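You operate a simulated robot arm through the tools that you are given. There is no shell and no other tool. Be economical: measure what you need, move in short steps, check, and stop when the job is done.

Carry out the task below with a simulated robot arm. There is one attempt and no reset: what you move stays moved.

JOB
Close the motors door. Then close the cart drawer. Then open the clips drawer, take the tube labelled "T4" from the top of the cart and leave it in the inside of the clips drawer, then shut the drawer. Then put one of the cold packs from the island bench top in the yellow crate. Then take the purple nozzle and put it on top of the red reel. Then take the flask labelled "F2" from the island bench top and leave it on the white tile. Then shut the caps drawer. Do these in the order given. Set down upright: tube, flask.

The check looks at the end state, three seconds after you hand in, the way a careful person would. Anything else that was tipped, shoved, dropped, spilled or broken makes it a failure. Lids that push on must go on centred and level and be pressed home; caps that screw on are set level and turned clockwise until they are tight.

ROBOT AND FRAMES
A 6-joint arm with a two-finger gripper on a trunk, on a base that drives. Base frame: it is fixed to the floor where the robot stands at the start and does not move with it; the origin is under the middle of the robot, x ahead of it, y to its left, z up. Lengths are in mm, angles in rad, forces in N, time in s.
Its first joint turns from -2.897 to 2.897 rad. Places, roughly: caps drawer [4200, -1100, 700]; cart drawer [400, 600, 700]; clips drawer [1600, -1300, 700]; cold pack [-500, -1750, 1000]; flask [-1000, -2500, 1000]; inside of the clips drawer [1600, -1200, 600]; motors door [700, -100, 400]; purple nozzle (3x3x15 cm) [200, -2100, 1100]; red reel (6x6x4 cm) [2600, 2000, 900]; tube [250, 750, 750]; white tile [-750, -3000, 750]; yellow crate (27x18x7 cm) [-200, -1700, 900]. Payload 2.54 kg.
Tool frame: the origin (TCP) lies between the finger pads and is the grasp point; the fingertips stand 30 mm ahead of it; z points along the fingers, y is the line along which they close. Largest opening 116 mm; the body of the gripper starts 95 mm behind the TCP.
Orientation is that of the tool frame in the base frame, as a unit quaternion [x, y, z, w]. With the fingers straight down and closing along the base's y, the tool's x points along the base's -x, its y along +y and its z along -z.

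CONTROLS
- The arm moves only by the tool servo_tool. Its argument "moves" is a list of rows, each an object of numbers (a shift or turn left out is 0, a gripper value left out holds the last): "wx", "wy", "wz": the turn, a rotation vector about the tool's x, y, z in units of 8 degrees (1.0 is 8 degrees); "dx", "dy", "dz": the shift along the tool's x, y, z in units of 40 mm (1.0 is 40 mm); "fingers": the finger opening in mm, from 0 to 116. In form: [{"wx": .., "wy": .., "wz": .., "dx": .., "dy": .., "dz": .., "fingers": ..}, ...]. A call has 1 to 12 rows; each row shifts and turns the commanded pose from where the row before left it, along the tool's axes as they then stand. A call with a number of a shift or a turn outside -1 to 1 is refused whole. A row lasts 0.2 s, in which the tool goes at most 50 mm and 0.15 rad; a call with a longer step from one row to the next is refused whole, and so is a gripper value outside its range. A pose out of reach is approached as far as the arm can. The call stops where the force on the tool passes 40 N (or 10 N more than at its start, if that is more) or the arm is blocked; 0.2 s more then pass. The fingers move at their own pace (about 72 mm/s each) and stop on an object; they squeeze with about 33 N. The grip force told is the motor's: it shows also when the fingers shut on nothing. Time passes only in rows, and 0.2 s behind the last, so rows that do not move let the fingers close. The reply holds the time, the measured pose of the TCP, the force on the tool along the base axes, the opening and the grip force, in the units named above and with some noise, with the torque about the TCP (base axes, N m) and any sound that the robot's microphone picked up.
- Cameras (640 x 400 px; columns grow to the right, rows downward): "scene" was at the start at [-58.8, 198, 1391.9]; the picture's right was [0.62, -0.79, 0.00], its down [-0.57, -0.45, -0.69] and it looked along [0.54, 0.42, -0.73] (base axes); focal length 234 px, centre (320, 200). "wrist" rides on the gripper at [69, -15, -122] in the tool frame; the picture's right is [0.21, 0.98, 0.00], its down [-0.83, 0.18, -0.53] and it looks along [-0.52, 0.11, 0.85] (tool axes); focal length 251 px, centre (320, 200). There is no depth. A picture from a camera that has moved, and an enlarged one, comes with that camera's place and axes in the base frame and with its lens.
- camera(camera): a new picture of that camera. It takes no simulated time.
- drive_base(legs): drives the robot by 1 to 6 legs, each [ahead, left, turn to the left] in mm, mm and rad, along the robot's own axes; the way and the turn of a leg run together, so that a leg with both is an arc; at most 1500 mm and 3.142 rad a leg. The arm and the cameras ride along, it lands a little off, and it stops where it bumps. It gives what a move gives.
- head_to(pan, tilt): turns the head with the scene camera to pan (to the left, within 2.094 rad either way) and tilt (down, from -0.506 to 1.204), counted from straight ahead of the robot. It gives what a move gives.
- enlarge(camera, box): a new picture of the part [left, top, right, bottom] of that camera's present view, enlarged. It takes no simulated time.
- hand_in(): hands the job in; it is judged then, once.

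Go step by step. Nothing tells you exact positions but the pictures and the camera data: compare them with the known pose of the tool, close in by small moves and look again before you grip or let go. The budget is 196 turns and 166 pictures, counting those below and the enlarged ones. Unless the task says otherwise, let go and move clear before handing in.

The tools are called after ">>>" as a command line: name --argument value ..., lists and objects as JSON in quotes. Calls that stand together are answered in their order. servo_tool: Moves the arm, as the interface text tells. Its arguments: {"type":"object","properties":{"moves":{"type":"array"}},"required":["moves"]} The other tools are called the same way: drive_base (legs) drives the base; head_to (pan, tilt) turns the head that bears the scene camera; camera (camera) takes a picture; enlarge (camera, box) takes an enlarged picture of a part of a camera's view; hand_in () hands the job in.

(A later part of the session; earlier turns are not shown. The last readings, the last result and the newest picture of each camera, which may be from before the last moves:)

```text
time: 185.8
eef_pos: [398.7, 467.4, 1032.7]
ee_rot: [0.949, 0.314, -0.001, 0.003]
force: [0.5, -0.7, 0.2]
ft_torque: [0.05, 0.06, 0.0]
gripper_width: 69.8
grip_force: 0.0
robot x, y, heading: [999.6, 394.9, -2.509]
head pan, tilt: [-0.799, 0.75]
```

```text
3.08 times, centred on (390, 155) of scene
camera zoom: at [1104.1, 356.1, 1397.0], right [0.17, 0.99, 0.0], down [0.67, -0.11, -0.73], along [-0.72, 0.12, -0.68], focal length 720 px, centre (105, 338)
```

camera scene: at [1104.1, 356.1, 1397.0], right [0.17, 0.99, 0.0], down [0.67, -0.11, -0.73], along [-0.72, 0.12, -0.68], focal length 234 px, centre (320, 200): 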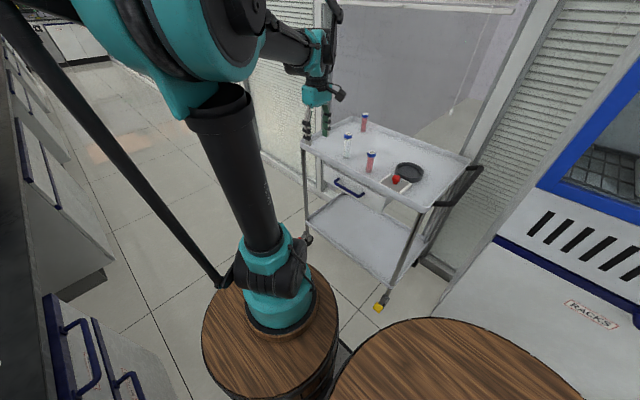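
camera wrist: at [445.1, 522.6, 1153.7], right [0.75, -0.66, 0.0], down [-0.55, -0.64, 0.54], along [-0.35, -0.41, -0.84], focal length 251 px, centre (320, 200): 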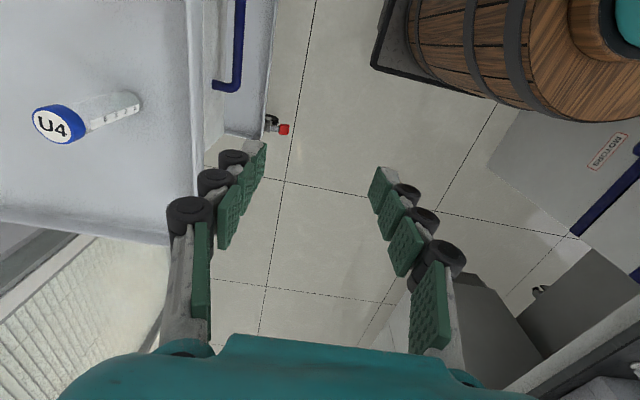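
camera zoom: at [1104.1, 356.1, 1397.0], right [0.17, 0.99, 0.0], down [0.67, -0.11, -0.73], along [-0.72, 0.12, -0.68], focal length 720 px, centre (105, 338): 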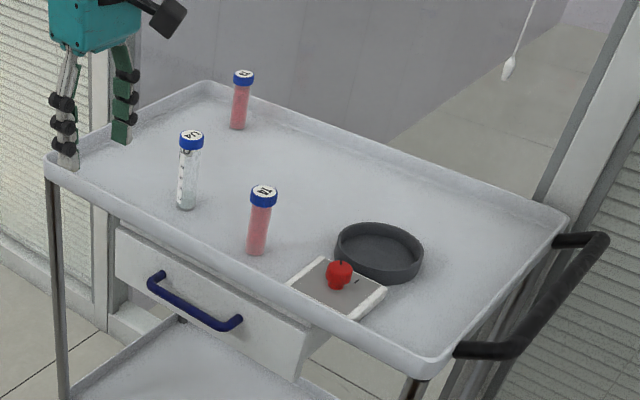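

T4 stands at about (340,695), base z≈807 and cap top ≈898. I'll move over it and check with the wrist camera before descending.

>>> servo_tool --moves '[{"dx": 0.37, "dy": -0.907}, {"dx": 0.37, "dy": -0.907}, {"dx": 0.37, "dy": -0.907}, {"dx": 0.37, "dy": -0.907}, {"dx": 0.37, "dy": -0.907}, {"dx": 0.37, "dy": -0.907}, {"dz": 0.9}]'

>>> camera --camera "wrist"

>>> enlarge --camera "scene" --box '[300, 50, 480, 220]'

```text
time: 187.4
eef_pos: [339.4, 698.7, 993.8]
ee_rot: [0.949, 0.314, -0.001, 0.003]
force: [1.0, 0.3, -0.4]
ft_torque: [-0.01, 0.01, 0.0]
gripper_width: 70.1
grip_force: 0.1
robot x, y, heading: [999.2, 394.5, -2.513]
head pan, tilt: [-0.799, 0.75]
```

```text
98 pictures are left
camera wrist: at [386.0, 752.9, 1116.5], right [0.75, -0.66, 0.0], down [-0.56, -0.64, 0.54], along [-0.35, -0.41, -0.84], focal length 251 px, centre (320, 200)
```

wrist: 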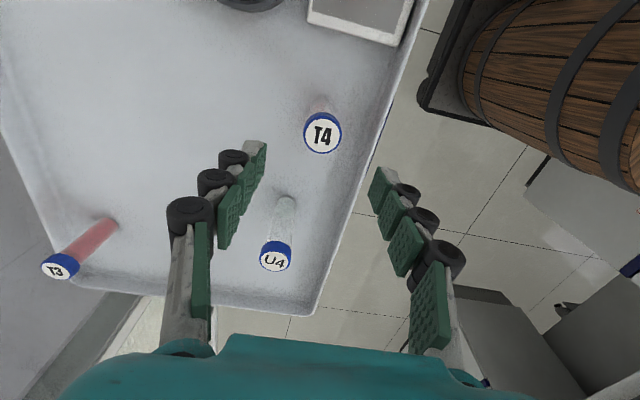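

```text
2.35 times, centred on (390, 135) of scene
camera zoom: at [1103.8, 356.2, 1397.0], right [0.17, 0.99, 0.0], down [0.67, -0.11, -0.73], along [-0.72, 0.12, -0.68], focal length 550 px, centre (155, 353)
```

zoom: 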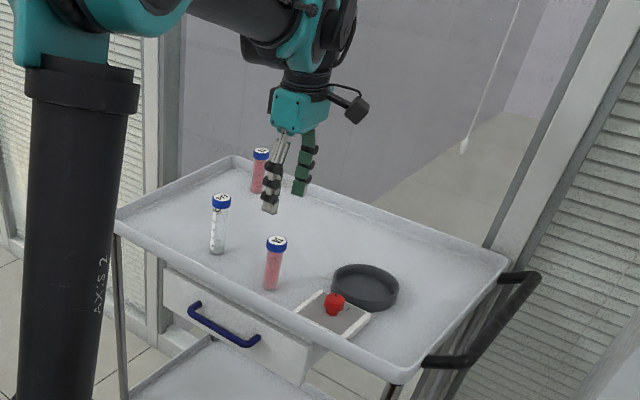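

T4 is directly below the gripper within a few mm. Descend most of the way and check.

>>> servo_tool --moves '[{"dz": 0.7}, {"dz": 0.7}, {"dz": 0.7}, {"dz": 0.5}, {"dz": 0.3}]'

>>> camera --camera "wrist"

>>> enlarge --camera "scene" --box '[340, 110, 460, 210]'

```text
time: 188.7
eef_pos: [340.8, 693.3, 879.3]
ee_rot: [0.949, 0.314, -0.002, 0.003]
force: [-0.2, -0.3, -0.2]
ft_torque: [-0.01, 0.01, 0.03]
gripper_width: 69.6
grip_force: 0.0
robot x, y, heading: [995.8, 393.6, -2.511]
head pan, tilt: [-0.799, 0.75]
```

```text
96 pictures are left
camera wrist: at [387.2, 748.3, 1001.5], right [0.75, -0.66, 0.0], down [-0.56, -0.64, 0.54], along [-0.35, -0.41, -0.84], focal length 251 px, centre (320, 200)
```

wrist: 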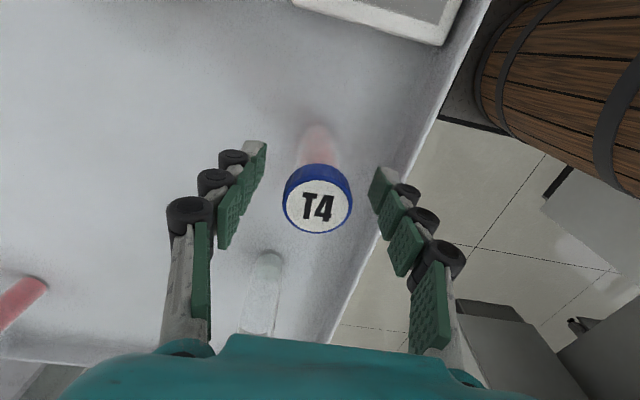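

```text
4.00 times, centred on (400, 160) of scene
camera zoom: at [1103.7, 356.3, 1397.0], right [0.17, 0.99, 0.0], down [0.67, -0.11, -0.73], along [-0.72, 0.12, -0.68], focal length 936 px, centre (0, 360)
```

zoom: 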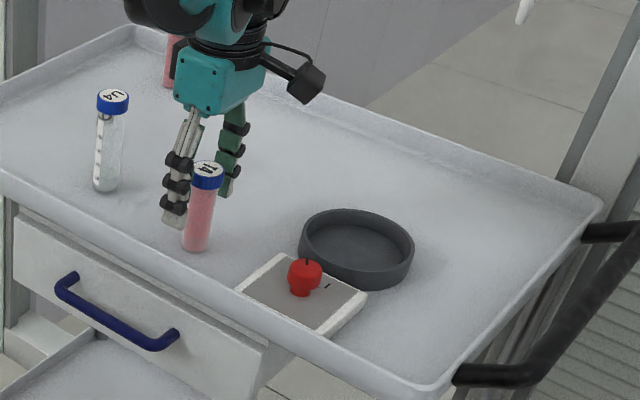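

Centred. Lower 20 mm and close on the tube.

>>> servo_tool --moves '[{"dz": 0.5}, {"fingers": 0}, {"fingers": 0}, {"fingers": 0}, {"fingers": 0}]'

>>> camera --camera "wrist"

```text
time: 189.8
eef_pos: [340.8, 695.2, 859.7]
ee_rot: [0.95, 0.313, -0.001, 0.003]
force: [0.0, -0.1, 0.0]
ft_torque: [0.01, 0.03, -0.04]
gripper_width: 29.8
grip_force: 33.1
robot x, y, heading: [999.2, 398.3, -2.509]
head pan, tilt: [-0.799, 0.75]
```

```text
94 pictures are left
camera wrist: at [387.1, 748.7, 981.4], right [0.75, -0.66, 0.0], down [-0.56, -0.64, 0.54], along [-0.35, -0.41, -0.84], focal length 251 px, centre (320, 200)
```

wrist: 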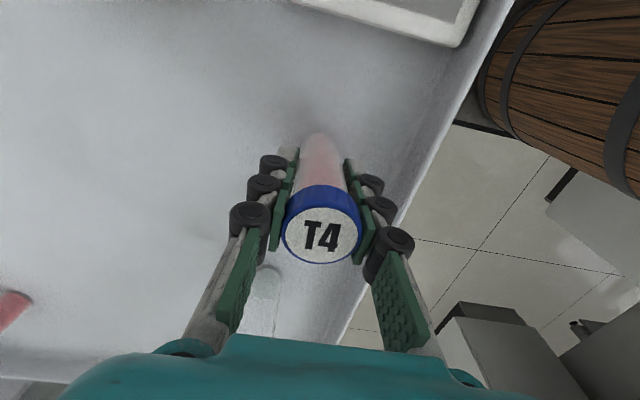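

T4 is gripped (29.8 mm). Lift straight up, then move it back in front of the base.

>>> servo_tool --moves '[{"dz": -0.5}, {"dz": -1}, {"dz": -1}, {"dz": -1}, {"dz": -1}, {"dy": 0.9}, {"dy": 1}, {"dy": 1}, {"dy": 1}, {"dy": 1}, {"dy": 1}, {"dy": 1}]'

>>> servo_tool --moves '[{"dy": 1, "dx": -0.2}, {"dy": 1, "dx": -0.2}, {"dy": 1, "dx": -0.2}, {"dy": 1, "dx": -0.2}, {"dy": 1, "dx": -0.2}, {"dy": 1, "dx": -0.2}, {"dy": 1, "dx": -0.2}, {"dy": 1, "dx": -0.2}, {"dy": 1, "dx": -0.2}]'

>>> camera --camera "scene"

```text
time: 192.4
eef_pos: [504.3, 473.1, 1041.9]
ee_rot: [0.95, 0.314, -0.001, 0.004]
force: [0.0, -0.1, -0.8]
ft_torque: [-0.01, 0.0, 0.02]
gripper_width: 29.7
grip_force: 32.8
robot x, y, heading: [1001.0, 395.2, -2.509]
head pan, tilt: [-0.799, 0.75]
```

```text
time: 194.4
eef_pos: [662.3, 139.7, 1044.5]
ee_rot: [0.95, 0.314, -0.001, 0.002]
force: [0.3, 0.1, -1.2]
ft_torque: [-0.01, -0.03, 0.02]
gripper_width: 29.7
grip_force: 32.7
robot x, y, heading: [1003.2, 399.4, -2.51]
head pan, tilt: [-0.799, 0.75]
```

```text
93 pictures are left
camera scene: at [1103.8, 356.2, 1397.0], right [0.17, 0.99, 0.0], down [0.67, -0.11, -0.73], along [-0.72, 0.12, -0.68], focal length 234 px, centre (320, 200)
```

scene: 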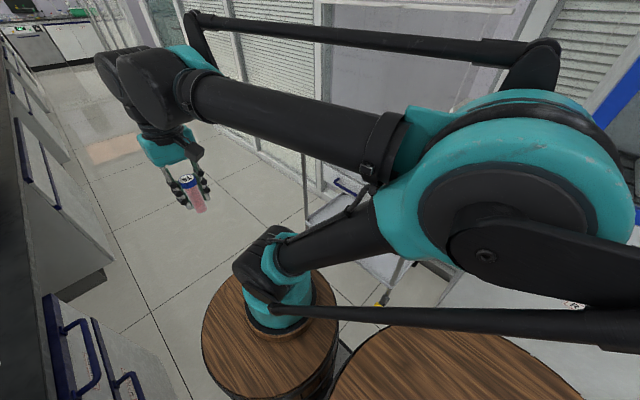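

T4 is held upright. Drive back the same way around to the clips drawer.

>>> drive_base --legs '[[-850, 0, 0], [-820, 0, 0], [0, 1250, 0], [0, 1150, 0], [850, 0, 0]]'

>>> camera --camera "scene"

```text
time: 218.5
eef_pos: [2731.9, -1326.0, 1043.7]
ee_rot: [0.95, 0.313, 0.0, 0.003]
force: [0.0, -0.3, -0.8]
ft_torque: [0.0, 0.01, -0.03]
gripper_width: 29.7
grip_force: 32.8
robot x, y, heading: [3071.9, -1073.6, -2.515]
head pan, tilt: [-0.799, 0.75]
```

```text
92 pictures are left
camera scene: at [3174.8, -1112.0, 1397.0], right [0.17, 0.99, 0.0], down [0.67, -0.12, -0.73], along [-0.72, 0.12, -0.68], focal length 234 px, centre (320, 200)
```

scene: 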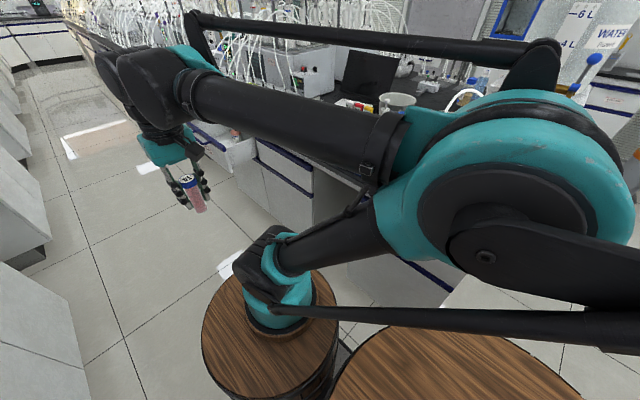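

Approach the drawer area, shifting slightly away from the island to clear the open drawer.

>>> drive_base --legs '[[500, 110, 0.01], [270, 0, 0]]'

>>> servo_tool --moves '[{"dy": -1}, {"dy": -1}, {"dy": -1}, {"dy": -1}, {"dy": -1}, {"dy": -1}, {"dy": -1}]'

>>> camera --camera "wrist"

>>> camera --camera "scene"

```text
time: 223.0
eef_pos: [2187.9, -1873.8, 1044.8]
ee_rot: [0.948, 0.318, -0.002, 0.003]
force: [-0.1, -0.7, 0.8]
ft_torque: [-0.03, -0.02, 0.0]
gripper_width: 29.9
grip_force: 32.3
robot x, y, heading: [2524.2, -1617.3, -2.502]
head pan, tilt: [-0.799, 0.75]
```

```text
time: 224.6
eef_pos: [2019.8, -1649.7, 1041.9]
ee_rot: [0.948, 0.318, -0.001, 0.002]
force: [0.4, 0.0, 0.0]
ft_torque: [0.02, 0.03, -0.01]
gripper_width: 29.8
grip_force: 33.2
robot x, y, heading: [2527.1, -1617.0, -2.502]
head pan, tilt: [-0.799, 0.75]
```

```text
91 pictures are left
camera wrist: at [2066.7, -1595.3, 1163.2], right [0.76, -0.65, 0.0], down [-0.55, -0.64, 0.54], along [-0.35, -0.41, -0.84], focal length 251 px, centre (320, 200)
```

wrist: 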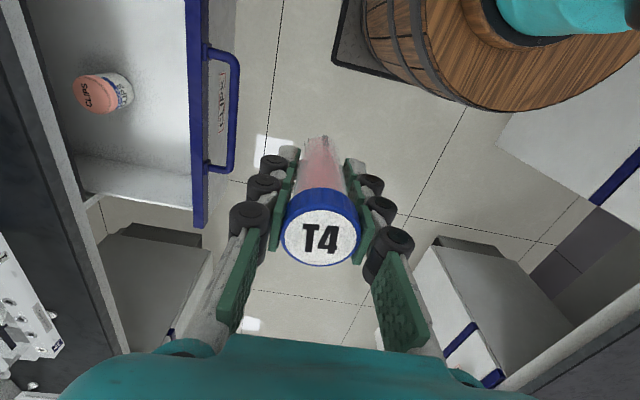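

```text
90 pictures are left
camera scene: at [2628.1, -1653.2, 1397.0], right [0.16, 0.99, 0.0], down [0.67, -0.11, -0.73], along [-0.72, 0.12, -0.68], focal length 234 px, centre (320, 200)
```

scene: 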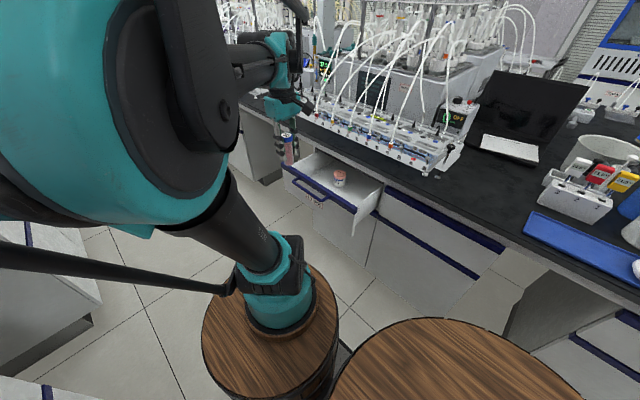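

The drawer is open with its front panel around d 2351–2381 and the worktop edge at about d 2192; the floor is about z 645. I'll position T4 over the free spot (s≈470, d≈2271), clear of the jar.

>>> servo_tool --moves '[{"dx": -0.557, "dy": -0.932}, {"dx": -0.557, "dy": -0.932}, {"dx": -0.557, "dy": -0.932}, {"dx": -0.557, "dy": -0.932}, {"dx": -0.557, "dy": -0.932}, {"dx": -0.557, "dy": -0.932}, {"dx": -0.557, "dy": -0.932}]'

>>> camera --camera "wrist"

>>> enlarge --camera "scene" --box '[220, 60, 420, 240]'

```text
time: 226.2
eef_pos: [1736.9, -1537.0, 1041.7]
ee_rot: [0.948, 0.318, -0.001, 0.003]
force: [1.0, -0.9, -0.3]
ft_torque: [0.04, 0.07, -0.06]
gripper_width: 29.6
grip_force: 33.2
robot x, y, heading: [2527.2, -1617.0, -2.5]
head pan, tilt: [-0.799, 0.75]
```

```text
89 pictures are left
camera wrist: at [1784.0, -1481.0, 1164.6], right [0.76, -0.65, 0.0], down [-0.55, -0.64, 0.54], along [-0.35, -0.41, -0.84], focal length 251 px, centre (320, 200)
```

wrist: 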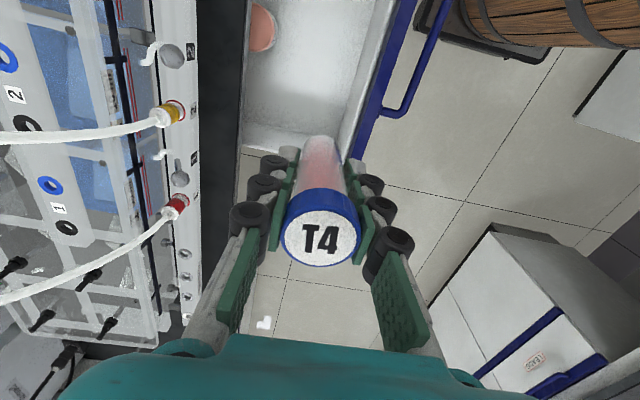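

```text
2.22 times, centred on (320, 150) of scene
camera zoom: at [2628.3, -1653.2, 1397.0], right [0.16, 0.99, 0.0], down [0.67, -0.11, -0.73], along [-0.72, 0.12, -0.68], focal length 520 px, centre (320, 311)
```

zoom: 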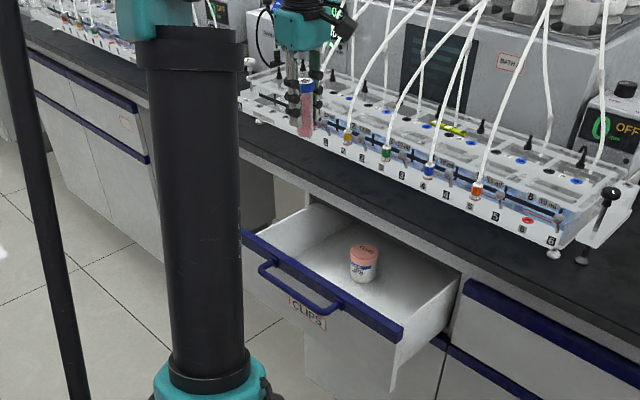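

Aligned over the drawer's free area. Descend to about 60 mm above the floor and check.

>>> servo_tool --moves '[{"dz": 1}, {"dz": 1}, {"dz": 1}, {"dz": 1}, {"dz": 1}, {"dz": 1}, {"dz": 0.8}]'

>>> camera --camera "wrist"

>>> enlarge --camera "scene" --box '[220, 60, 420, 240]'

```text
time: 227.8
eef_pos: [1740.0, -1537.2, 769.1]
ee_rot: [0.948, 0.318, -0.002, 0.003]
force: [-0.9, -0.8, -1.0]
ft_torque: [0.01, -0.01, 0.01]
gripper_width: 29.7
grip_force: 33.3
robot x, y, heading: [2524.6, -1614.6, -2.501]
head pan, tilt: [-0.799, 0.75]
```

```text
87 pictures are left
camera wrist: at [1786.6, -1482.5, 891.4], right [0.76, -0.65, 0.0], down [-0.55, -0.64, 0.54], along [-0.35, -0.41, -0.84], focal length 251 px, centre (320, 200)
```

wrist: 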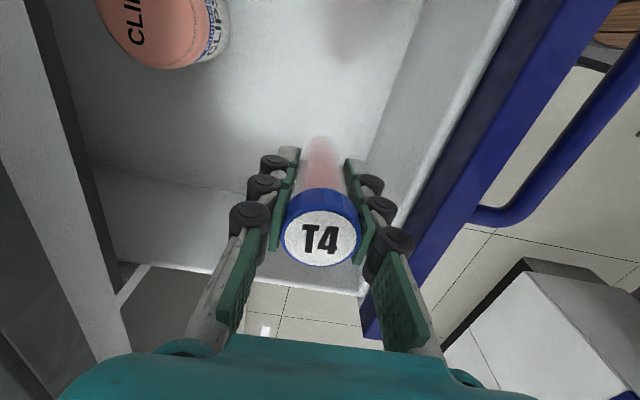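

```text
2.22 times, centred on (320, 150) of scene
camera zoom: at [2627.9, -1653.1, 1397.0], right [0.16, 0.99, 0.0], down [0.67, -0.11, -0.73], along [-0.72, 0.12, -0.68], focal length 520 px, centre (320, 311)
```

zoom: 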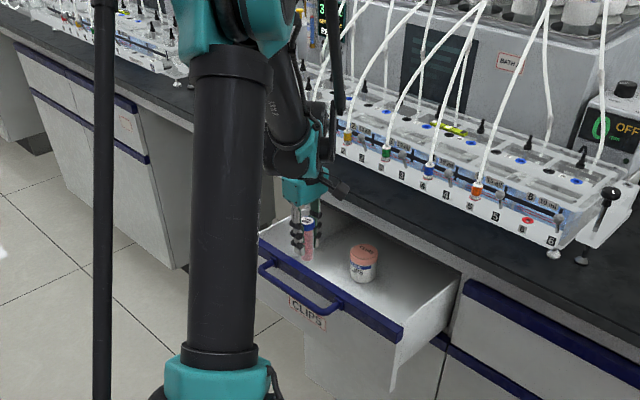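

Lower gently; I expect contact around TCP z≈700.

>>> servo_tool --moves '[{"dz": 0.3}, {"dz": 0.3}, {"dz": 0.3}, {"dz": 0.2}, {"dz": 0.1}, {"dz": 0.1}]'

>>> camera --camera "wrist"

```text
time: 229.2
eef_pos: [1737.9, -1538.4, 717.9]
ee_rot: [0.948, 0.319, -0.001, 0.003]
force: [0.2, 0.1, -1.1]
ft_torque: [0.01, 0.01, -0.06]
gripper_width: 29.8
grip_force: 33.2
robot x, y, heading: [2527.7, -1613.7, -2.498]
head pan, tilt: [-0.799, 0.75]
```

```text
85 pictures are left
camera wrist: at [1784.5, -1482.8, 840.5], right [0.76, -0.65, 0.0], down [-0.55, -0.64, 0.54], along [-0.35, -0.41, -0.84], focal length 251 px, centre (320, 200)
```

wrist: 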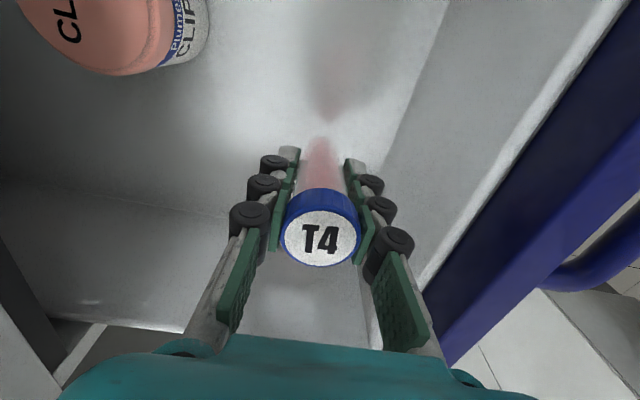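

Nearly at the floor (its reflection is close). Lower in 3 mm steps.

>>> servo_tool --moves '[{"dz": 0.08}, {"dz": 0.08}, {"dz": 0.08}, {"dz": 0.08}, {"dz": 0.08}]'

>>> camera --camera "wrist"

```text
time: 230.4
eef_pos: [1736.5, -1536.8, 702.2]
ee_rot: [0.948, 0.318, -0.001, 0.004]
force: [0.1, -0.4, -1.2]
ft_torque: [-0.01, 0.01, 0.02]
gripper_width: 29.8
grip_force: 32.4
robot x, y, heading: [2525.5, -1617.3, -2.5]
head pan, tilt: [-0.799, 0.75]
```

```text
84 pictures are left
camera wrist: at [1784.0, -1482.3, 824.3], right [0.76, -0.65, 0.0], down [-0.55, -0.64, 0.54], along [-0.35, -0.41, -0.84], focal length 251 px, centre (320, 200)
```

wrist: 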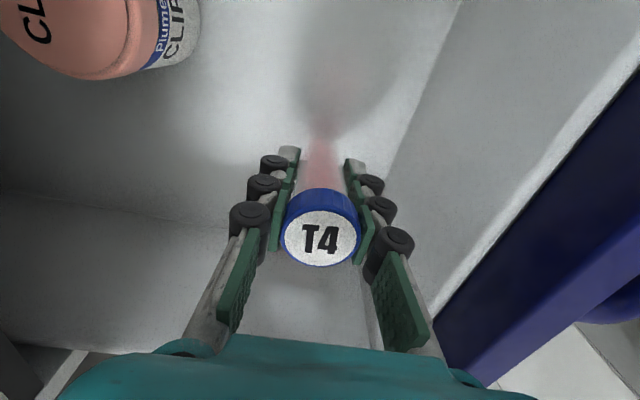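

>>> servo_tool --moves '[{"dz": 0.05}, {"dz": 0.05}, {"dz": 0.05}, {"dz": 0.05}, {"dz": 0.05}]'

>>> camera --camera "wrist"

```text
time: 231.6
eef_pos: [1737.6, -1537.2, 692.8]
ee_rot: [0.948, 0.318, 0.0, 0.003]
force: [0.9, -0.5, -0.4]
ft_torque: [0.03, -0.01, 0.01]
gripper_width: 29.7
grip_force: 32.8
robot x, y, heading: [2522.3, -1617.3, -2.507]
head pan, tilt: [-0.799, 0.75]
```

```text
83 pictures are left
camera wrist: at [1783.9, -1482.6, 814.4], right [0.76, -0.65, 0.0], down [-0.55, -0.64, 0.54], along [-0.35, -0.41, -0.84], focal length 251 px, centre (320, 200)
```

wrist: 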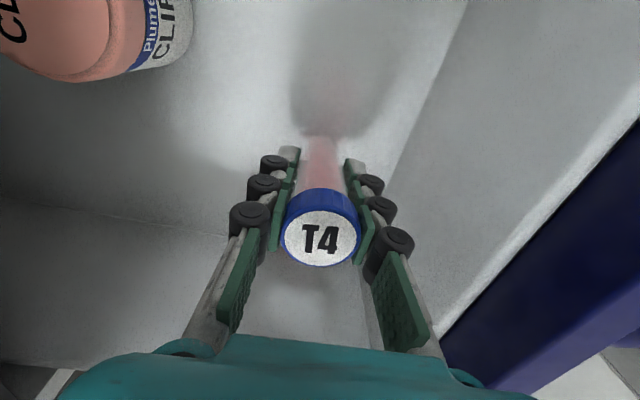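

>>> servo_tool --moves '[{"dz": 0.05}, {"dz": 0.05}, {"dz": 0.05}, {"dz": 0.05}]'

>>> enlarge --camera "wrist" --box '[220, 80, 440, 240]'

```text
time: 232.6
eef_pos: [1737.8, -1537.8, 685.2]
ee_rot: [0.948, 0.319, -0.001, 0.003]
force: [-0.6, 0.9, -0.7]
ft_torque: [0.0, 0.02, 0.01]
gripper_width: 29.9
grip_force: 33.1
robot x, y, heading: [2522.9, -1619.5, -2.498]
head pan, tilt: [-0.799, 0.75]
```

```text
2.50 times, centred on (330, 160) of wrist
camera zoom: at [1784.1, -1482.1, 806.7], right [0.76, -0.65, 0.0], down [-0.55, -0.64, 0.54], along [-0.35, -0.41, -0.84], focal length 629 px, centre (295, 300)
```

zoom: 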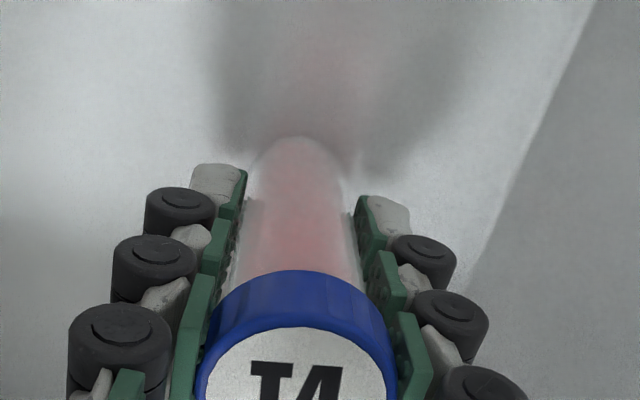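

>>> servo_tool --moves '[{"dz": 0.05}, {"dz": 0.05}, {"dz": 0.05}, {"dz": 0.05}, {"dz": 0.05}]'

>>> enlarge --camera "wrist" --box '[220, 80, 440, 240]'

```text
time: 233.8
eef_pos: [1737.6, -1537.6, 675.0]
ee_rot: [0.948, 0.318, -0.001, 0.002]
force: [0.0, 1.0, 26.9]
ft_torque: [0.05, -0.03, 0.0]
gripper_width: 29.4
grip_force: 32.6
robot x, y, heading: [2523.4, -1613.5, -2.497]
head pan, tilt: [-0.799, 0.75]
```

```text
2.50 times, centred on (330, 160) of wrist
camera zoom: at [1784.3, -1482.4, 796.2], right [0.76, -0.65, 0.0], down [-0.55, -0.64, 0.54], along [-0.35, -0.41, -0.84], focal length 629 px, centre (295, 300)
```

zoom: 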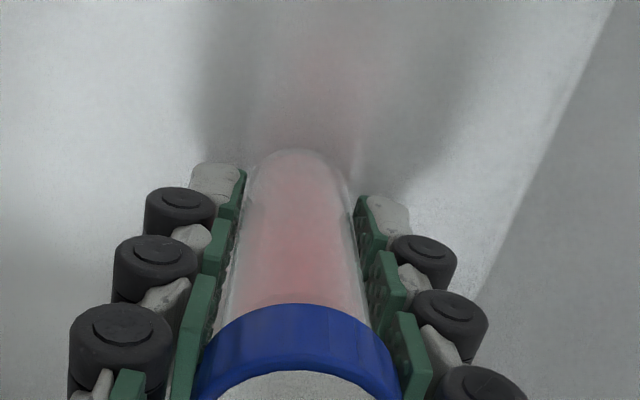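

Contact with the drawer floor (27 N up). Ease up slightly, open the fingers and lift straight up.

>>> servo_tool --moves '[{"dz": -0.03}, {"fingers": 52}, {"dz": 0}, {"dz": -0.3}, {"dz": -0.7}, {"dz": -1}, {"dz": -1}, {"dz": -1}]'

>>> camera --camera "wrist"

>>> enlarge --camera "scene" --box '[220, 60, 420, 240]'

```text
time: 235.6
eef_pos: [1736.3, -1537.3, 836.6]
ee_rot: [0.948, 0.319, -0.001, 0.003]
force: [0.0, 0.7, 0.4]
ft_torque: [-0.01, -0.02, 0.0]
gripper_width: 51.7
grip_force: 0.1
robot x, y, heading: [2525.2, -1620.9, -2.507]
head pan, tilt: [-0.799, 0.75]
```

```text
80 pictures are left
camera wrist: at [1782.3, -1481.7, 958.0], right [0.76, -0.65, 0.0], down [-0.55, -0.64, 0.54], along [-0.35, -0.41, -0.84], focal length 251 px, centre (320, 200)
```

wrist: 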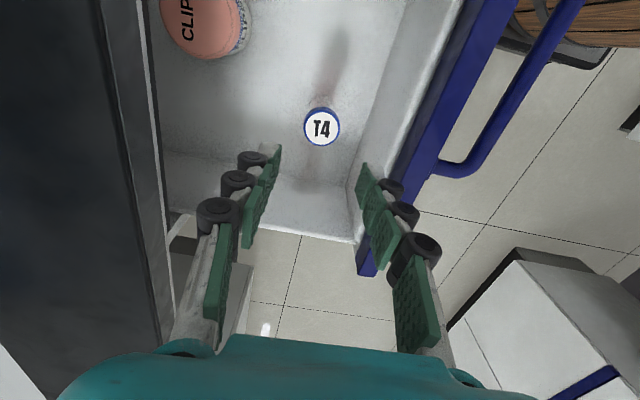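

```text
2.22 times, centred on (320, 150) of scene
camera zoom: at [2627.7, -1653.0, 1397.0], right [0.16, 0.99, 0.0], down [0.67, -0.11, -0.73], along [-0.72, 0.12, -0.68], focal length 520 px, centre (320, 311)
```

zoom: 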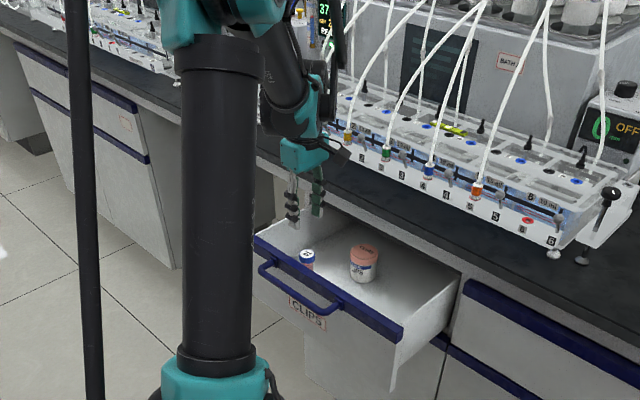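

T4 stands upright in the drawer. I'll lift clear, move out in front of the drawer, close the fingers and set up to push the handle.

>>> servo_tool --moves '[{"dz": -1}, {"dz": -1}, {"dy": 1, "fingers": 0}, {"dy": 1}, {"dy": 1}, {"dy": 1}, {"dy": 1}, {"dy": 1}]'

>>> drive_base --legs '[[-100, 0, 0]]'

>>> servo_tool --moves '[{"wx": 1}, {"wx": 1}, {"wx": 1}, {"dy": 0.4, "dz": 0.9}, {"dy": 0.4, "dz": 0.9}, {"dy": 0.4, "dz": 0.9}, {"dy": 0.28, "dz": 0.63}]'

>>> camera --camera "wrist"

>>> enlarge --camera "scene" --box '[200, 90, 400, 270]'

```text
time: 237.4
eef_pos: [1885.7, -1727.0, 918.2]
ee_rot: [0.948, 0.318, -0.001, 0.003]
force: [0.1, 0.8, -0.2]
ft_torque: [-0.01, -0.01, 0.02]
gripper_width: 0.3
grip_force: 28.3
robot x, y, heading: [2529.1, -1620.6, -2.5]
head pan, tilt: [-0.799, 0.75]
```

```text
time: 238.6
eef_pos: [1967.6, -1666.3, 917.7]
ee_rot: [0.948, 0.317, 0.0, 0.004]
force: [-0.4, 0.0, -0.7]
ft_torque: [0.04, 0.0, 0.01]
gripper_width: 0.2
grip_force: 29.3
robot x, y, heading: [2606.0, -1555.3, -2.505]
head pan, tilt: [-0.799, 0.75]
```

```text
time: 240.2
eef_pos: [1967.9, -1668.1, 773.9]
ee_rot: [0.928, 0.311, -0.067, -0.194]
force: [0.3, -0.8, -0.2]
ft_torque: [-0.03, 0.0, 0.03]
gripper_width: 0.0
grip_force: 28.3
robot x, y, heading: [2605.4, -1553.6, -2.505]
head pan, tilt: [-0.799, 0.75]
```

```text
78 pictures are left
camera wrist: at [2045.1, -1652.9, 891.5], right [0.71, -0.58, -0.39], down [-0.43, -0.8, 0.42], along [-0.56, -0.13, -0.82], focal length 251 px, centre (320, 200)
```

wrist: 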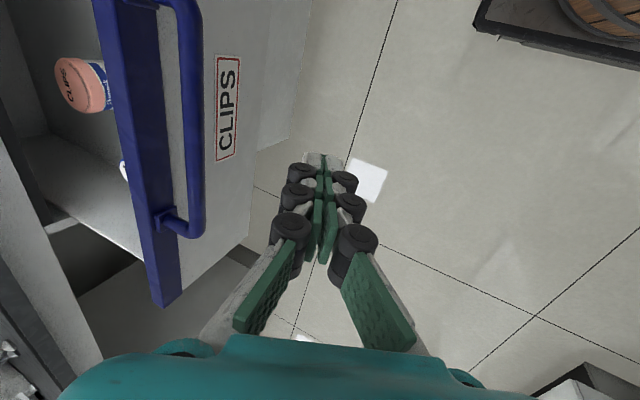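

```text
2.22 times, centred on (300, 180) of scene
camera zoom: at [2710.4, -1591.8, 1397.0], right [0.16, 0.99, 0.0], down [0.67, -0.11, -0.73], along [-0.72, 0.12, -0.68], focal length 520 px, centre (364, 244)
```

zoom: 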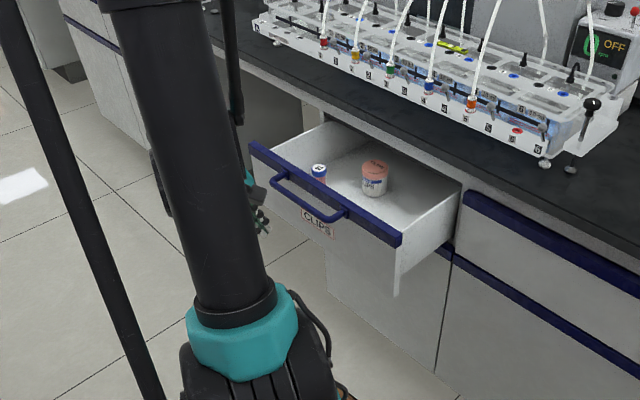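

The tool is in front of the handle at the right height. Approach, then push slowly.

>>> servo_tool --moves '[{"dy": -0.8, "dz": 0.356}, {"dy": -0.6, "dz": 0.267}, {"dy": -0.27, "dz": 0.12}, {"dy": -0.27, "dz": 0.12}, {"dy": -0.27, "dz": 0.12}, {"dy": -0.27, "dz": 0.12}, {"dy": -0.27, "dz": 0.12}, {"dy": -0.27, "dz": 0.12}, {"dy": -0.27, "dz": 0.12}, {"dy": -0.27, "dz": 0.12}, {"dy": -0.27, "dz": 0.12}, {"dy": -0.27, "dz": 0.12}]'

>>> camera --camera "wrist"

```text
time: 242.8
eef_pos: [1859.1, -1522.2, 772.1]
ee_rot: [0.928, 0.311, -0.067, -0.195]
force: [-0.6, 0.1, 0.4]
ft_torque: [-0.03, 0.03, 0.02]
gripper_width: 0.0
grip_force: 28.7
robot x, y, heading: [2608.9, -1550.7, -2.498]
head pan, tilt: [-0.799, 0.75]
```

```text
76 pictures are left
camera wrist: at [1935.8, -1508.0, 889.8], right [0.71, -0.58, -0.39], down [-0.43, -0.8, 0.42], along [-0.56, -0.13, -0.82], focal length 251 px, centre (320, 200)
```

wrist: 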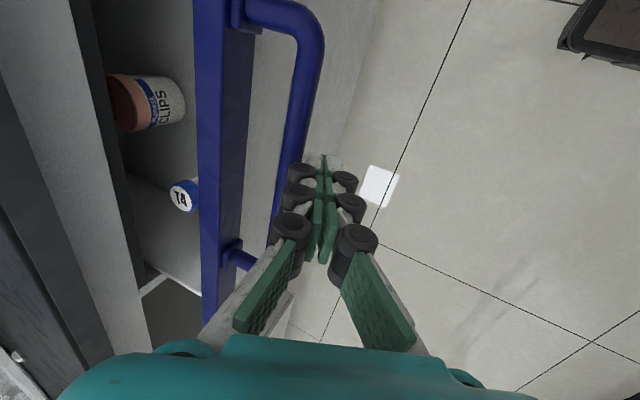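

The drawer is moving in with T4 standing. Continue slowly.

>>> servo_tool --moves '[{"dy": -0.27, "dz": 0.12}, {"dy": -0.27, "dz": 0.12}, {"dy": -0.27, "dz": 0.12}, {"dy": -0.27, "dz": 0.12}, {"dy": -0.27, "dz": 0.12}, {"dy": -0.2, "dz": 0.089}, {"dy": -0.2, "dz": 0.089}]'

>>> camera --camera "wrist"

>>> enlarge --camera "scene" --box '[200, 90, 400, 270]'

```text
time: 244.4
eef_pos: [1813.8, -1463.3, 771.0]
ee_rot: [0.928, 0.311, -0.068, -0.195]
force: [-0.1, -0.6, 0.6]
ft_torque: [0.0, -0.01, 0.01]
gripper_width: 0.1
grip_force: 28.1
robot x, y, heading: [2605.9, -1556.2, -2.507]
head pan, tilt: [-0.799, 0.75]
```

```text
75 pictures are left
camera wrist: at [1890.1, -1448.3, 888.9], right [0.71, -0.58, -0.39], down [-0.43, -0.8, 0.42], along [-0.56, -0.13, -0.82], focal length 251 px, centre (320, 200)
```

wrist: 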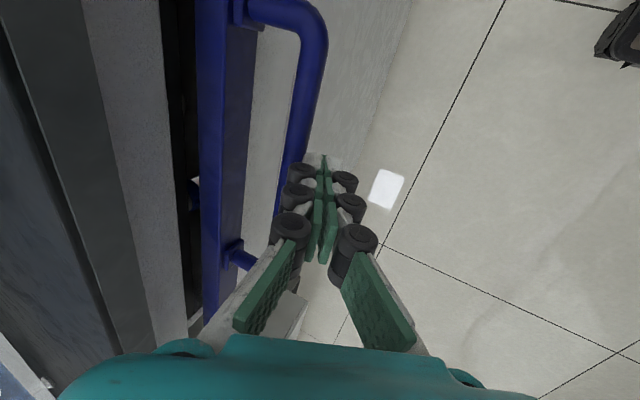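

```text
2.22 times, centred on (300, 180) of scene
camera zoom: at [2710.3, -1591.8, 1397.0], right [0.16, 0.99, 0.0], down [0.67, -0.11, -0.73], along [-0.72, 0.12, -0.68], focal length 520 px, centre (364, 244)
```

zoom: 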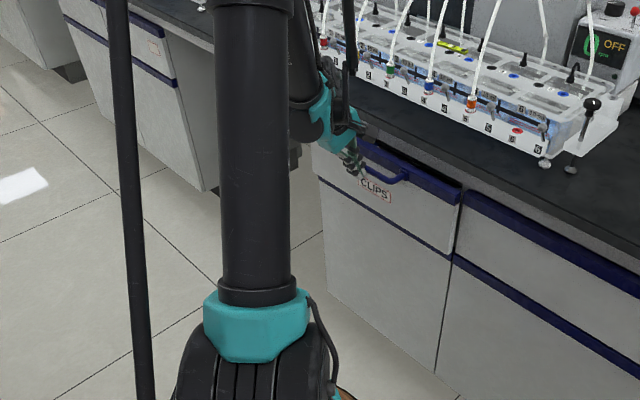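

About 25 mm left. Push in 4 mm steps until it stops.

>>> servo_tool --moves '[{"dy": -0.12, "dz": 0.053}, {"dy": -0.12, "dz": 0.053}, {"dy": -0.12, "dz": 0.053}, {"dy": -0.12, "dz": 0.053}, {"dy": -0.09, "dz": 0.04}, {"dy": -0.09, "dz": 0.04}, {"dy": -0.09, "dz": 0.04}, {"dy": -0.09, "dz": 0.04}]'

>>> enlarge --camera "scene" --box '[200, 90, 400, 270]'

```text
time: 245.6
eef_pos: [1800.8, -1446.2, 771.5]
ee_rot: [0.929, 0.311, -0.067, -0.191]
force: [5.8, -6.5, -3.5]
ft_torque: [-0.18, -0.09, -0.06]
gripper_width: 0.1
grip_force: 28.7
robot x, y, heading: [2608.9, -1553.2, -2.5]
head pan, tilt: [-0.799, 0.75]
stopped in row 6: the force on the tool passed its limit at 45 N (the readings are from after the stop); the commanded pose is now the measured one
```

```text
2.22 times, centred on (300, 180) of scene
camera zoom: at [2710.7, -1592.2, 1397.0], right [0.16, 0.99, 0.0], down [0.67, -0.11, -0.73], along [-0.72, 0.12, -0.68], focal length 520 px, centre (364, 244)
```

zoom: 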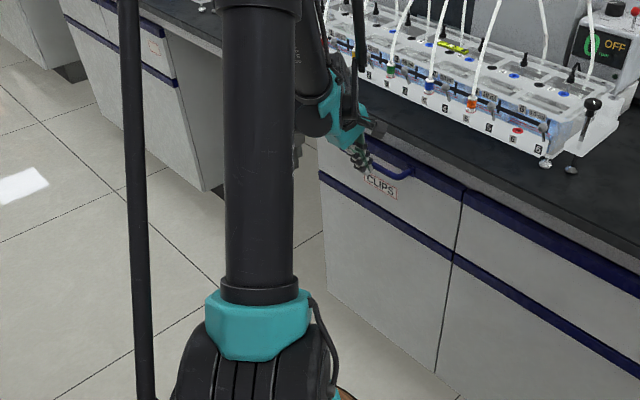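

The clips drawer is shut. I'll withdraw, raise, untilt and tuck, then head around to the near side for the cold packs.

>>> servo_tool --moves '[{"dy": 0.914, "dz": -0.407}, {"dy": 0.914, "dz": -0.407}, {"dy": 0.914, "dz": -0.407}, {"dy": -0.407, "dz": -0.914}, {"dy": -0.407, "dz": -0.914}, {"dy": -0.407, "dz": -0.914}, {"dy": -0.407, "dz": -0.914}, {"dy": -0.407, "dz": -0.914}, {"dy": -0.407, "dz": -0.914}, {"wx": -1}, {"wx": -1}, {"wx": -0.9}]'

>>> servo_tool --moves '[{"dy": 1, "dx": 0.35}, {"dy": 1, "dx": 0.35}, {"dy": 1, "dx": 0.35}, {"dy": 1, "dx": 0.35}, {"dy": 1, "dx": 0.35}, {"dy": 1, "dx": 0.35}, {"dy": 1, "dx": 0.35}, {"dy": 1, "dx": 0.35}, {"dy": 1, "dx": 0.35}, {"dy": 1, "dx": 0.35}, {"dz": -1}]'

>>> head_to --pan -0.35 --tilt 0.3

>>> camera --camera "scene"

```text
time: 248.2
eef_pos: [1872.0, -1540.4, 1011.9]
ee_rot: [0.948, 0.319, -0.002, 0.0]
force: [1.1, -0.5, -1.3]
ft_torque: [-0.01, 0.05, 0.0]
gripper_width: 0.0
grip_force: 28.4
robot x, y, heading: [2609.2, -1554.5, -2.501]
head pan, tilt: [-0.799, 0.75]
```

```text
time: 250.6
eef_pos: [2226.3, -1770.1, 1050.7]
ee_rot: [0.948, 0.318, -0.003, -0.001]
force: [-0.5, -1.2, 0.3]
ft_torque: [-0.01, -0.02, -0.05]
gripper_width: 0.0
grip_force: 28.4
robot x, y, heading: [2609.6, -1554.3, -2.501]
head pan, tilt: [-0.799, 0.75]
```

```text
time: 251.5
eef_pos: [2225.7, -1770.1, 1050.1]
ee_rot: [0.948, 0.319, -0.002, -0.001]
force: [-0.2, -0.3, 0.5]
ft_torque: [0.03, 0.03, 0.04]
gripper_width: 0.0
grip_force: 28.1
robot x, y, heading: [2609.9, -1553.7, -2.502]
head pan, tilt: [-0.351, 0.3]
```

```text
72 pictures are left
camera scene: at [2703.0, -1631.8, 1437.3], right [-0.28, 0.96, 0.0], down [0.28, 0.08, -0.95], along [-0.92, -0.27, -0.3], focal length 234 px, centre (320, 200)
```

scene: 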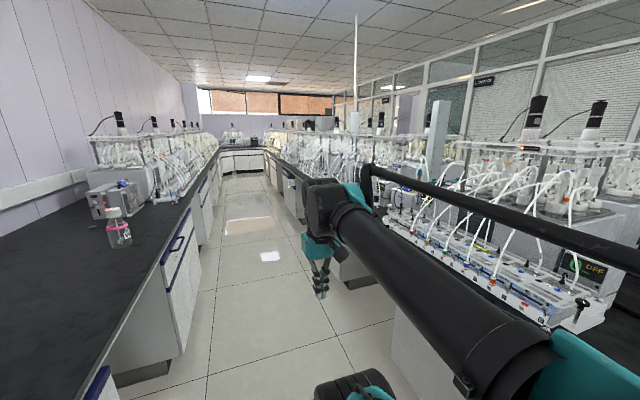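

The far aisle is long; I'll take the known way around the island's left end to reach the cold packs from the near side.

>>> drive_base --legs '[[0, -100, 0], [-800, 0, 0], [-790, 0, 0], [0, -1200, 0], [0, -1150, 0], [900, 0, 0]]'

>>> camera --camera "scene"

```text
time: 275.8
eef_pos: [1304.9, 582.7, 1050.8]
ee_rot: [0.947, 0.323, -0.003, -0.001]
force: [0.9, -0.7, 0.0]
ft_torque: [-0.02, -0.04, -0.02]
gripper_width: 0.0
grip_force: 28.7
robot x, y, heading: [1686.3, 802.3, -2.494]
head pan, tilt: [-0.351, 0.3]
```

```text
71 pictures are left
camera scene: at [1779.8, 726.5, 1437.4], right [-0.29, 0.96, 0.0], down [0.28, 0.09, -0.96], along [-0.91, -0.28, -0.3], focal length 234 px, centre (320, 200)
```

scene: 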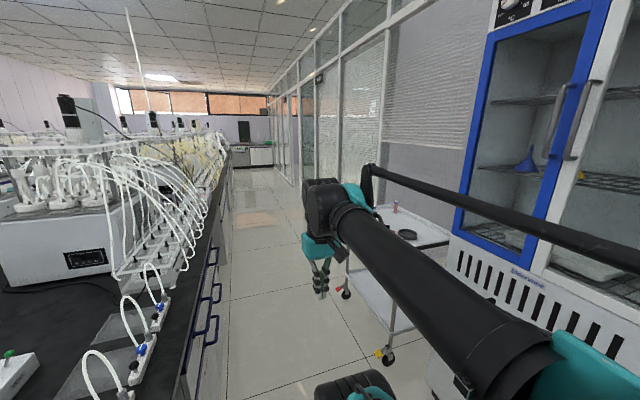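

Drive on along the near aisle past the cart.

>>> drive_base --legs '[[1400, -50, 0], [1300, 0, 0]]'

>>> head_to --pan 0.9 --tilt 0.4

>>> camera --camera "scene"

```text
time: 288.8
eef_pos: [-816.0, -1051.3, 1049.9]
ee_rot: [0.941, 0.338, -0.003, -0.001]
force: [-0.1, 0.4, -1.3]
ft_torque: [0.02, 0.0, 0.02]
gripper_width: 0.0
grip_force: 28.8
robot x, y, heading: [-438.7, -823.2, -2.459]
head pan, tilt: [-0.351, 0.3]
```

```text
time: 290.2
eef_pos: [-815.1, -1051.3, 1050.9]
ee_rot: [0.941, 0.338, -0.002, -0.001]
force: [0.6, 1.0, 1.0]
ft_torque: [0.0, 0.02, -0.03]
gripper_width: 0.0
grip_force: 29.0
robot x, y, heading: [-444.3, -817.8, -2.463]
head pan, tilt: [0.901, 0.4]
```

```text
70 pictures are left
camera scene: at [-255.5, -956.3, 1428.1], right [-1.0, -0.01, 0.0], down [0.0, 0.39, -0.92], along [0.01, -0.92, -0.39], focal length 234 px, centre (320, 200)
```

scene: 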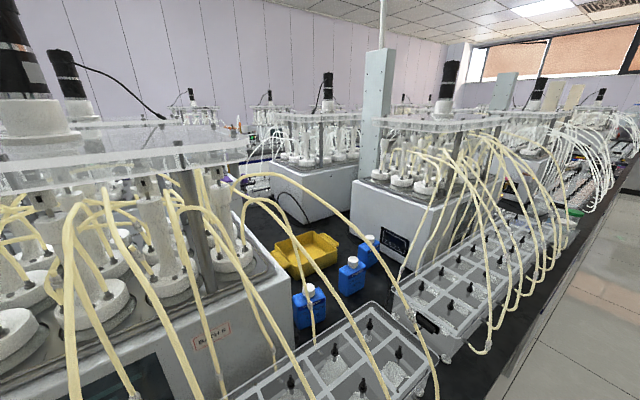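

The yellow crate and three blue items are on the bench between the machines. Zoom to identify the cold packs.

>>> enlarge --camera "scene" --box '[220, 180, 460, 350]'

```text
2.35 times, centred on (340, 265) of scene
camera zoom: at [-255.5, -956.3, 1428.1], right [-1.0, -0.01, 0.0], down [0.0, 0.39, -0.92], along [0.01, -0.92, -0.39], focal length 550 px, centre (273, 47)
```

zoom: 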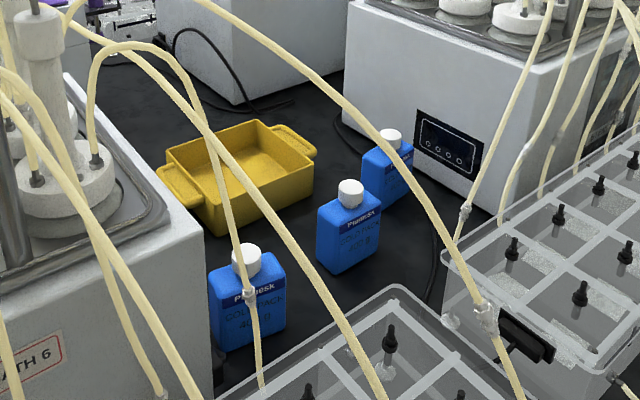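

The cold packs are the three blue bottles; I'll take the middle one. First raise the tool high and bring it over the gap to inspect hoses from above.

>>> servo_tool --moves '[{"dz": -1, "dx": 0.55}, {"dz": -1, "dx": 0.55}, {"dz": -1, "dx": 0.55}, {"dz": -1, "dx": 0.55}, {"dz": -1, "dx": 0.55}, {"dy": 1, "fingers": 100}, {"dy": 1}, {"dy": 1}, {"dy": 1}, {"dy": 1}]'

>>> camera --camera "wrist"

>>> camera --camera "scene"

```text
time: 292.4
eef_pos: [-601.5, -1136.2, 1249.6]
ee_rot: [0.941, 0.337, -0.002, -0.002]
force: [-0.2, 0.4, -0.6]
ft_torque: [-0.07, 0.01, 0.0]
gripper_width: 100.1
grip_force: 0.1
robot x, y, heading: [-444.5, -821.0, -2.464]
head pan, tilt: [0.901, 0.4]
```

```text
68 pictures are left
camera wrist: at [-556.9, -1081.1, 1371.9], right [0.79, -0.62, 0.0], down [-0.52, -0.66, 0.54], along [-0.33, -0.42, -0.84], focal length 251 px, centre (320, 200)
```

wrist: 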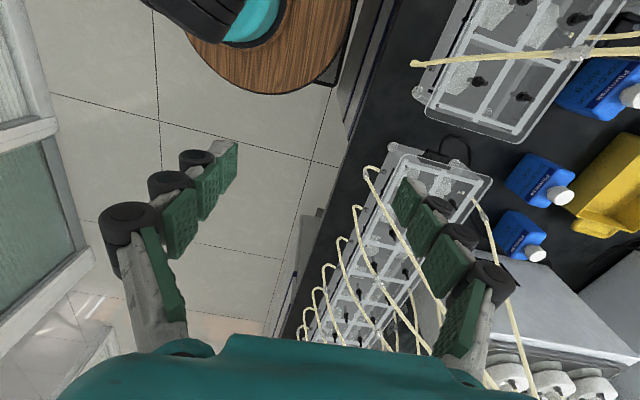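

```text
67 pictures are left
camera scene: at [-255.5, -956.0, 1428.2], right [-1.0, -0.01, 0.0], down [0.0, 0.39, -0.92], along [0.01, -0.92, -0.39], focal length 234 px, centre (320, 200)
```

scene: 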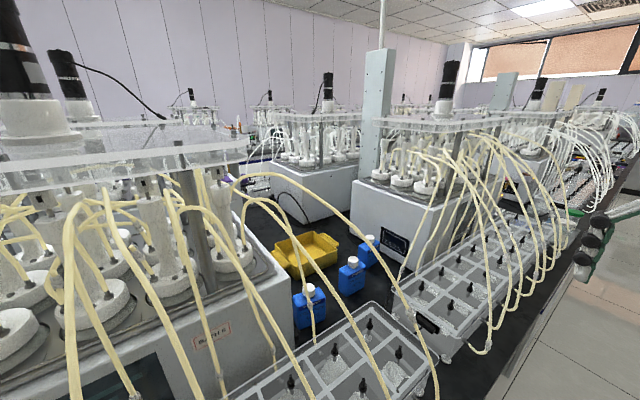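

From above, the middle pack is clear of the hoses. Move over it at height for a closer view.

>>> servo_tool --moves '[{"dy": 1, "dx": 0.1}, {"dy": 1, "dx": 0.1}, {"dy": 1, "dx": 0.1}, {"dy": 1, "dx": 0.1}, {"dy": 1, "dx": 0.1}, {"dy": 1}, {"dy": 1}, {"dy": 1}]'

>>> camera --camera "wrist"

>>> camera --camera "scene"

```text
time: 294.2
eef_pos: [-381.7, -1371.9, 1247.8]
ee_rot: [0.942, 0.337, -0.003, -0.002]
force: [0.1, 1.1, 0.7]
ft_torque: [-0.03, -0.08, 0.02]
gripper_width: 100.2
grip_force: 0.0
robot x, y, heading: [-443.0, -820.5, -2.464]
head pan, tilt: [0.901, 0.4]
```

```text
66 pictures are left
camera wrist: at [-338.2, -1315.2, 1370.3], right [0.79, -0.62, 0.0], down [-0.52, -0.66, 0.54], along [-0.33, -0.42, -0.84], focal length 251 px, centre (320, 200)
```

wrist: 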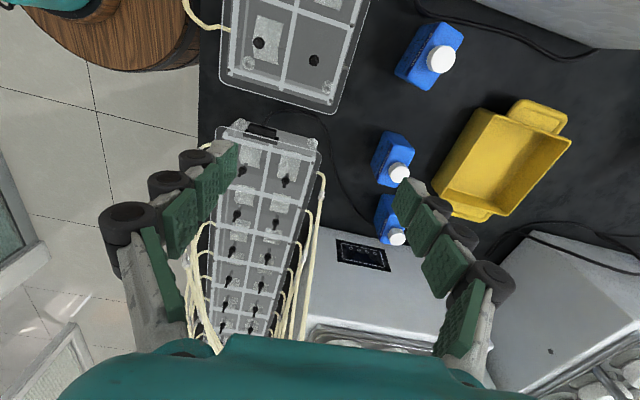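

```text
65 pictures are left
camera scene: at [-255.7, -956.0, 1428.2], right [-1.0, -0.01, 0.0], down [0.0, 0.39, -0.92], along [0.01, -0.92, -0.39], focal length 234 px, centre (320, 200)
```

scene: 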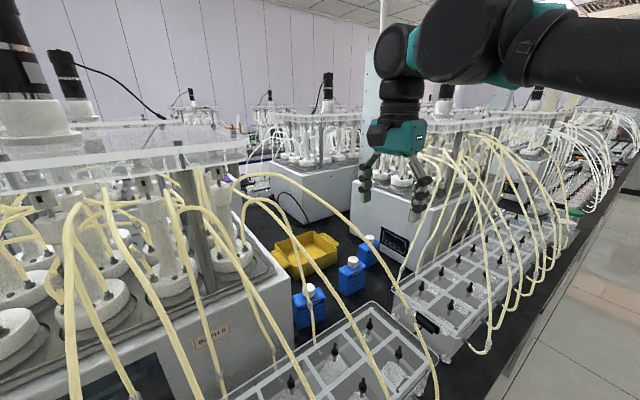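

Zoom the wrist view on the packs and crate.

>>> enlarge --camera "wrist" --box '[340, 0, 600, 260]'

```text
1.54 times, centred on (470, 130) of wrist
camera zoom: at [-338.2, -1315.2, 1370.3], right [0.79, -0.62, 0.0], down [-0.52, -0.66, 0.54], along [-0.33, -0.42, -0.84], focal length 387 px, centre (89, 308)
```

zoom: 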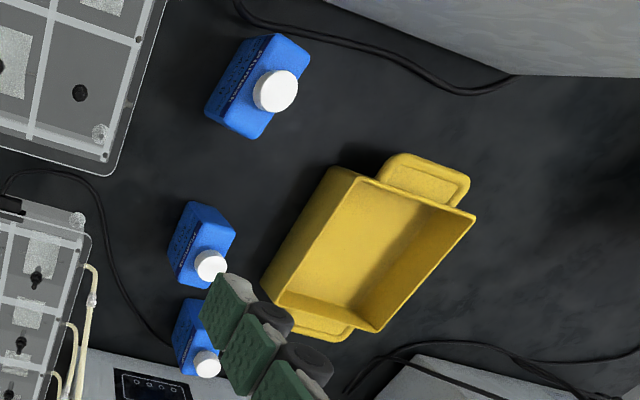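

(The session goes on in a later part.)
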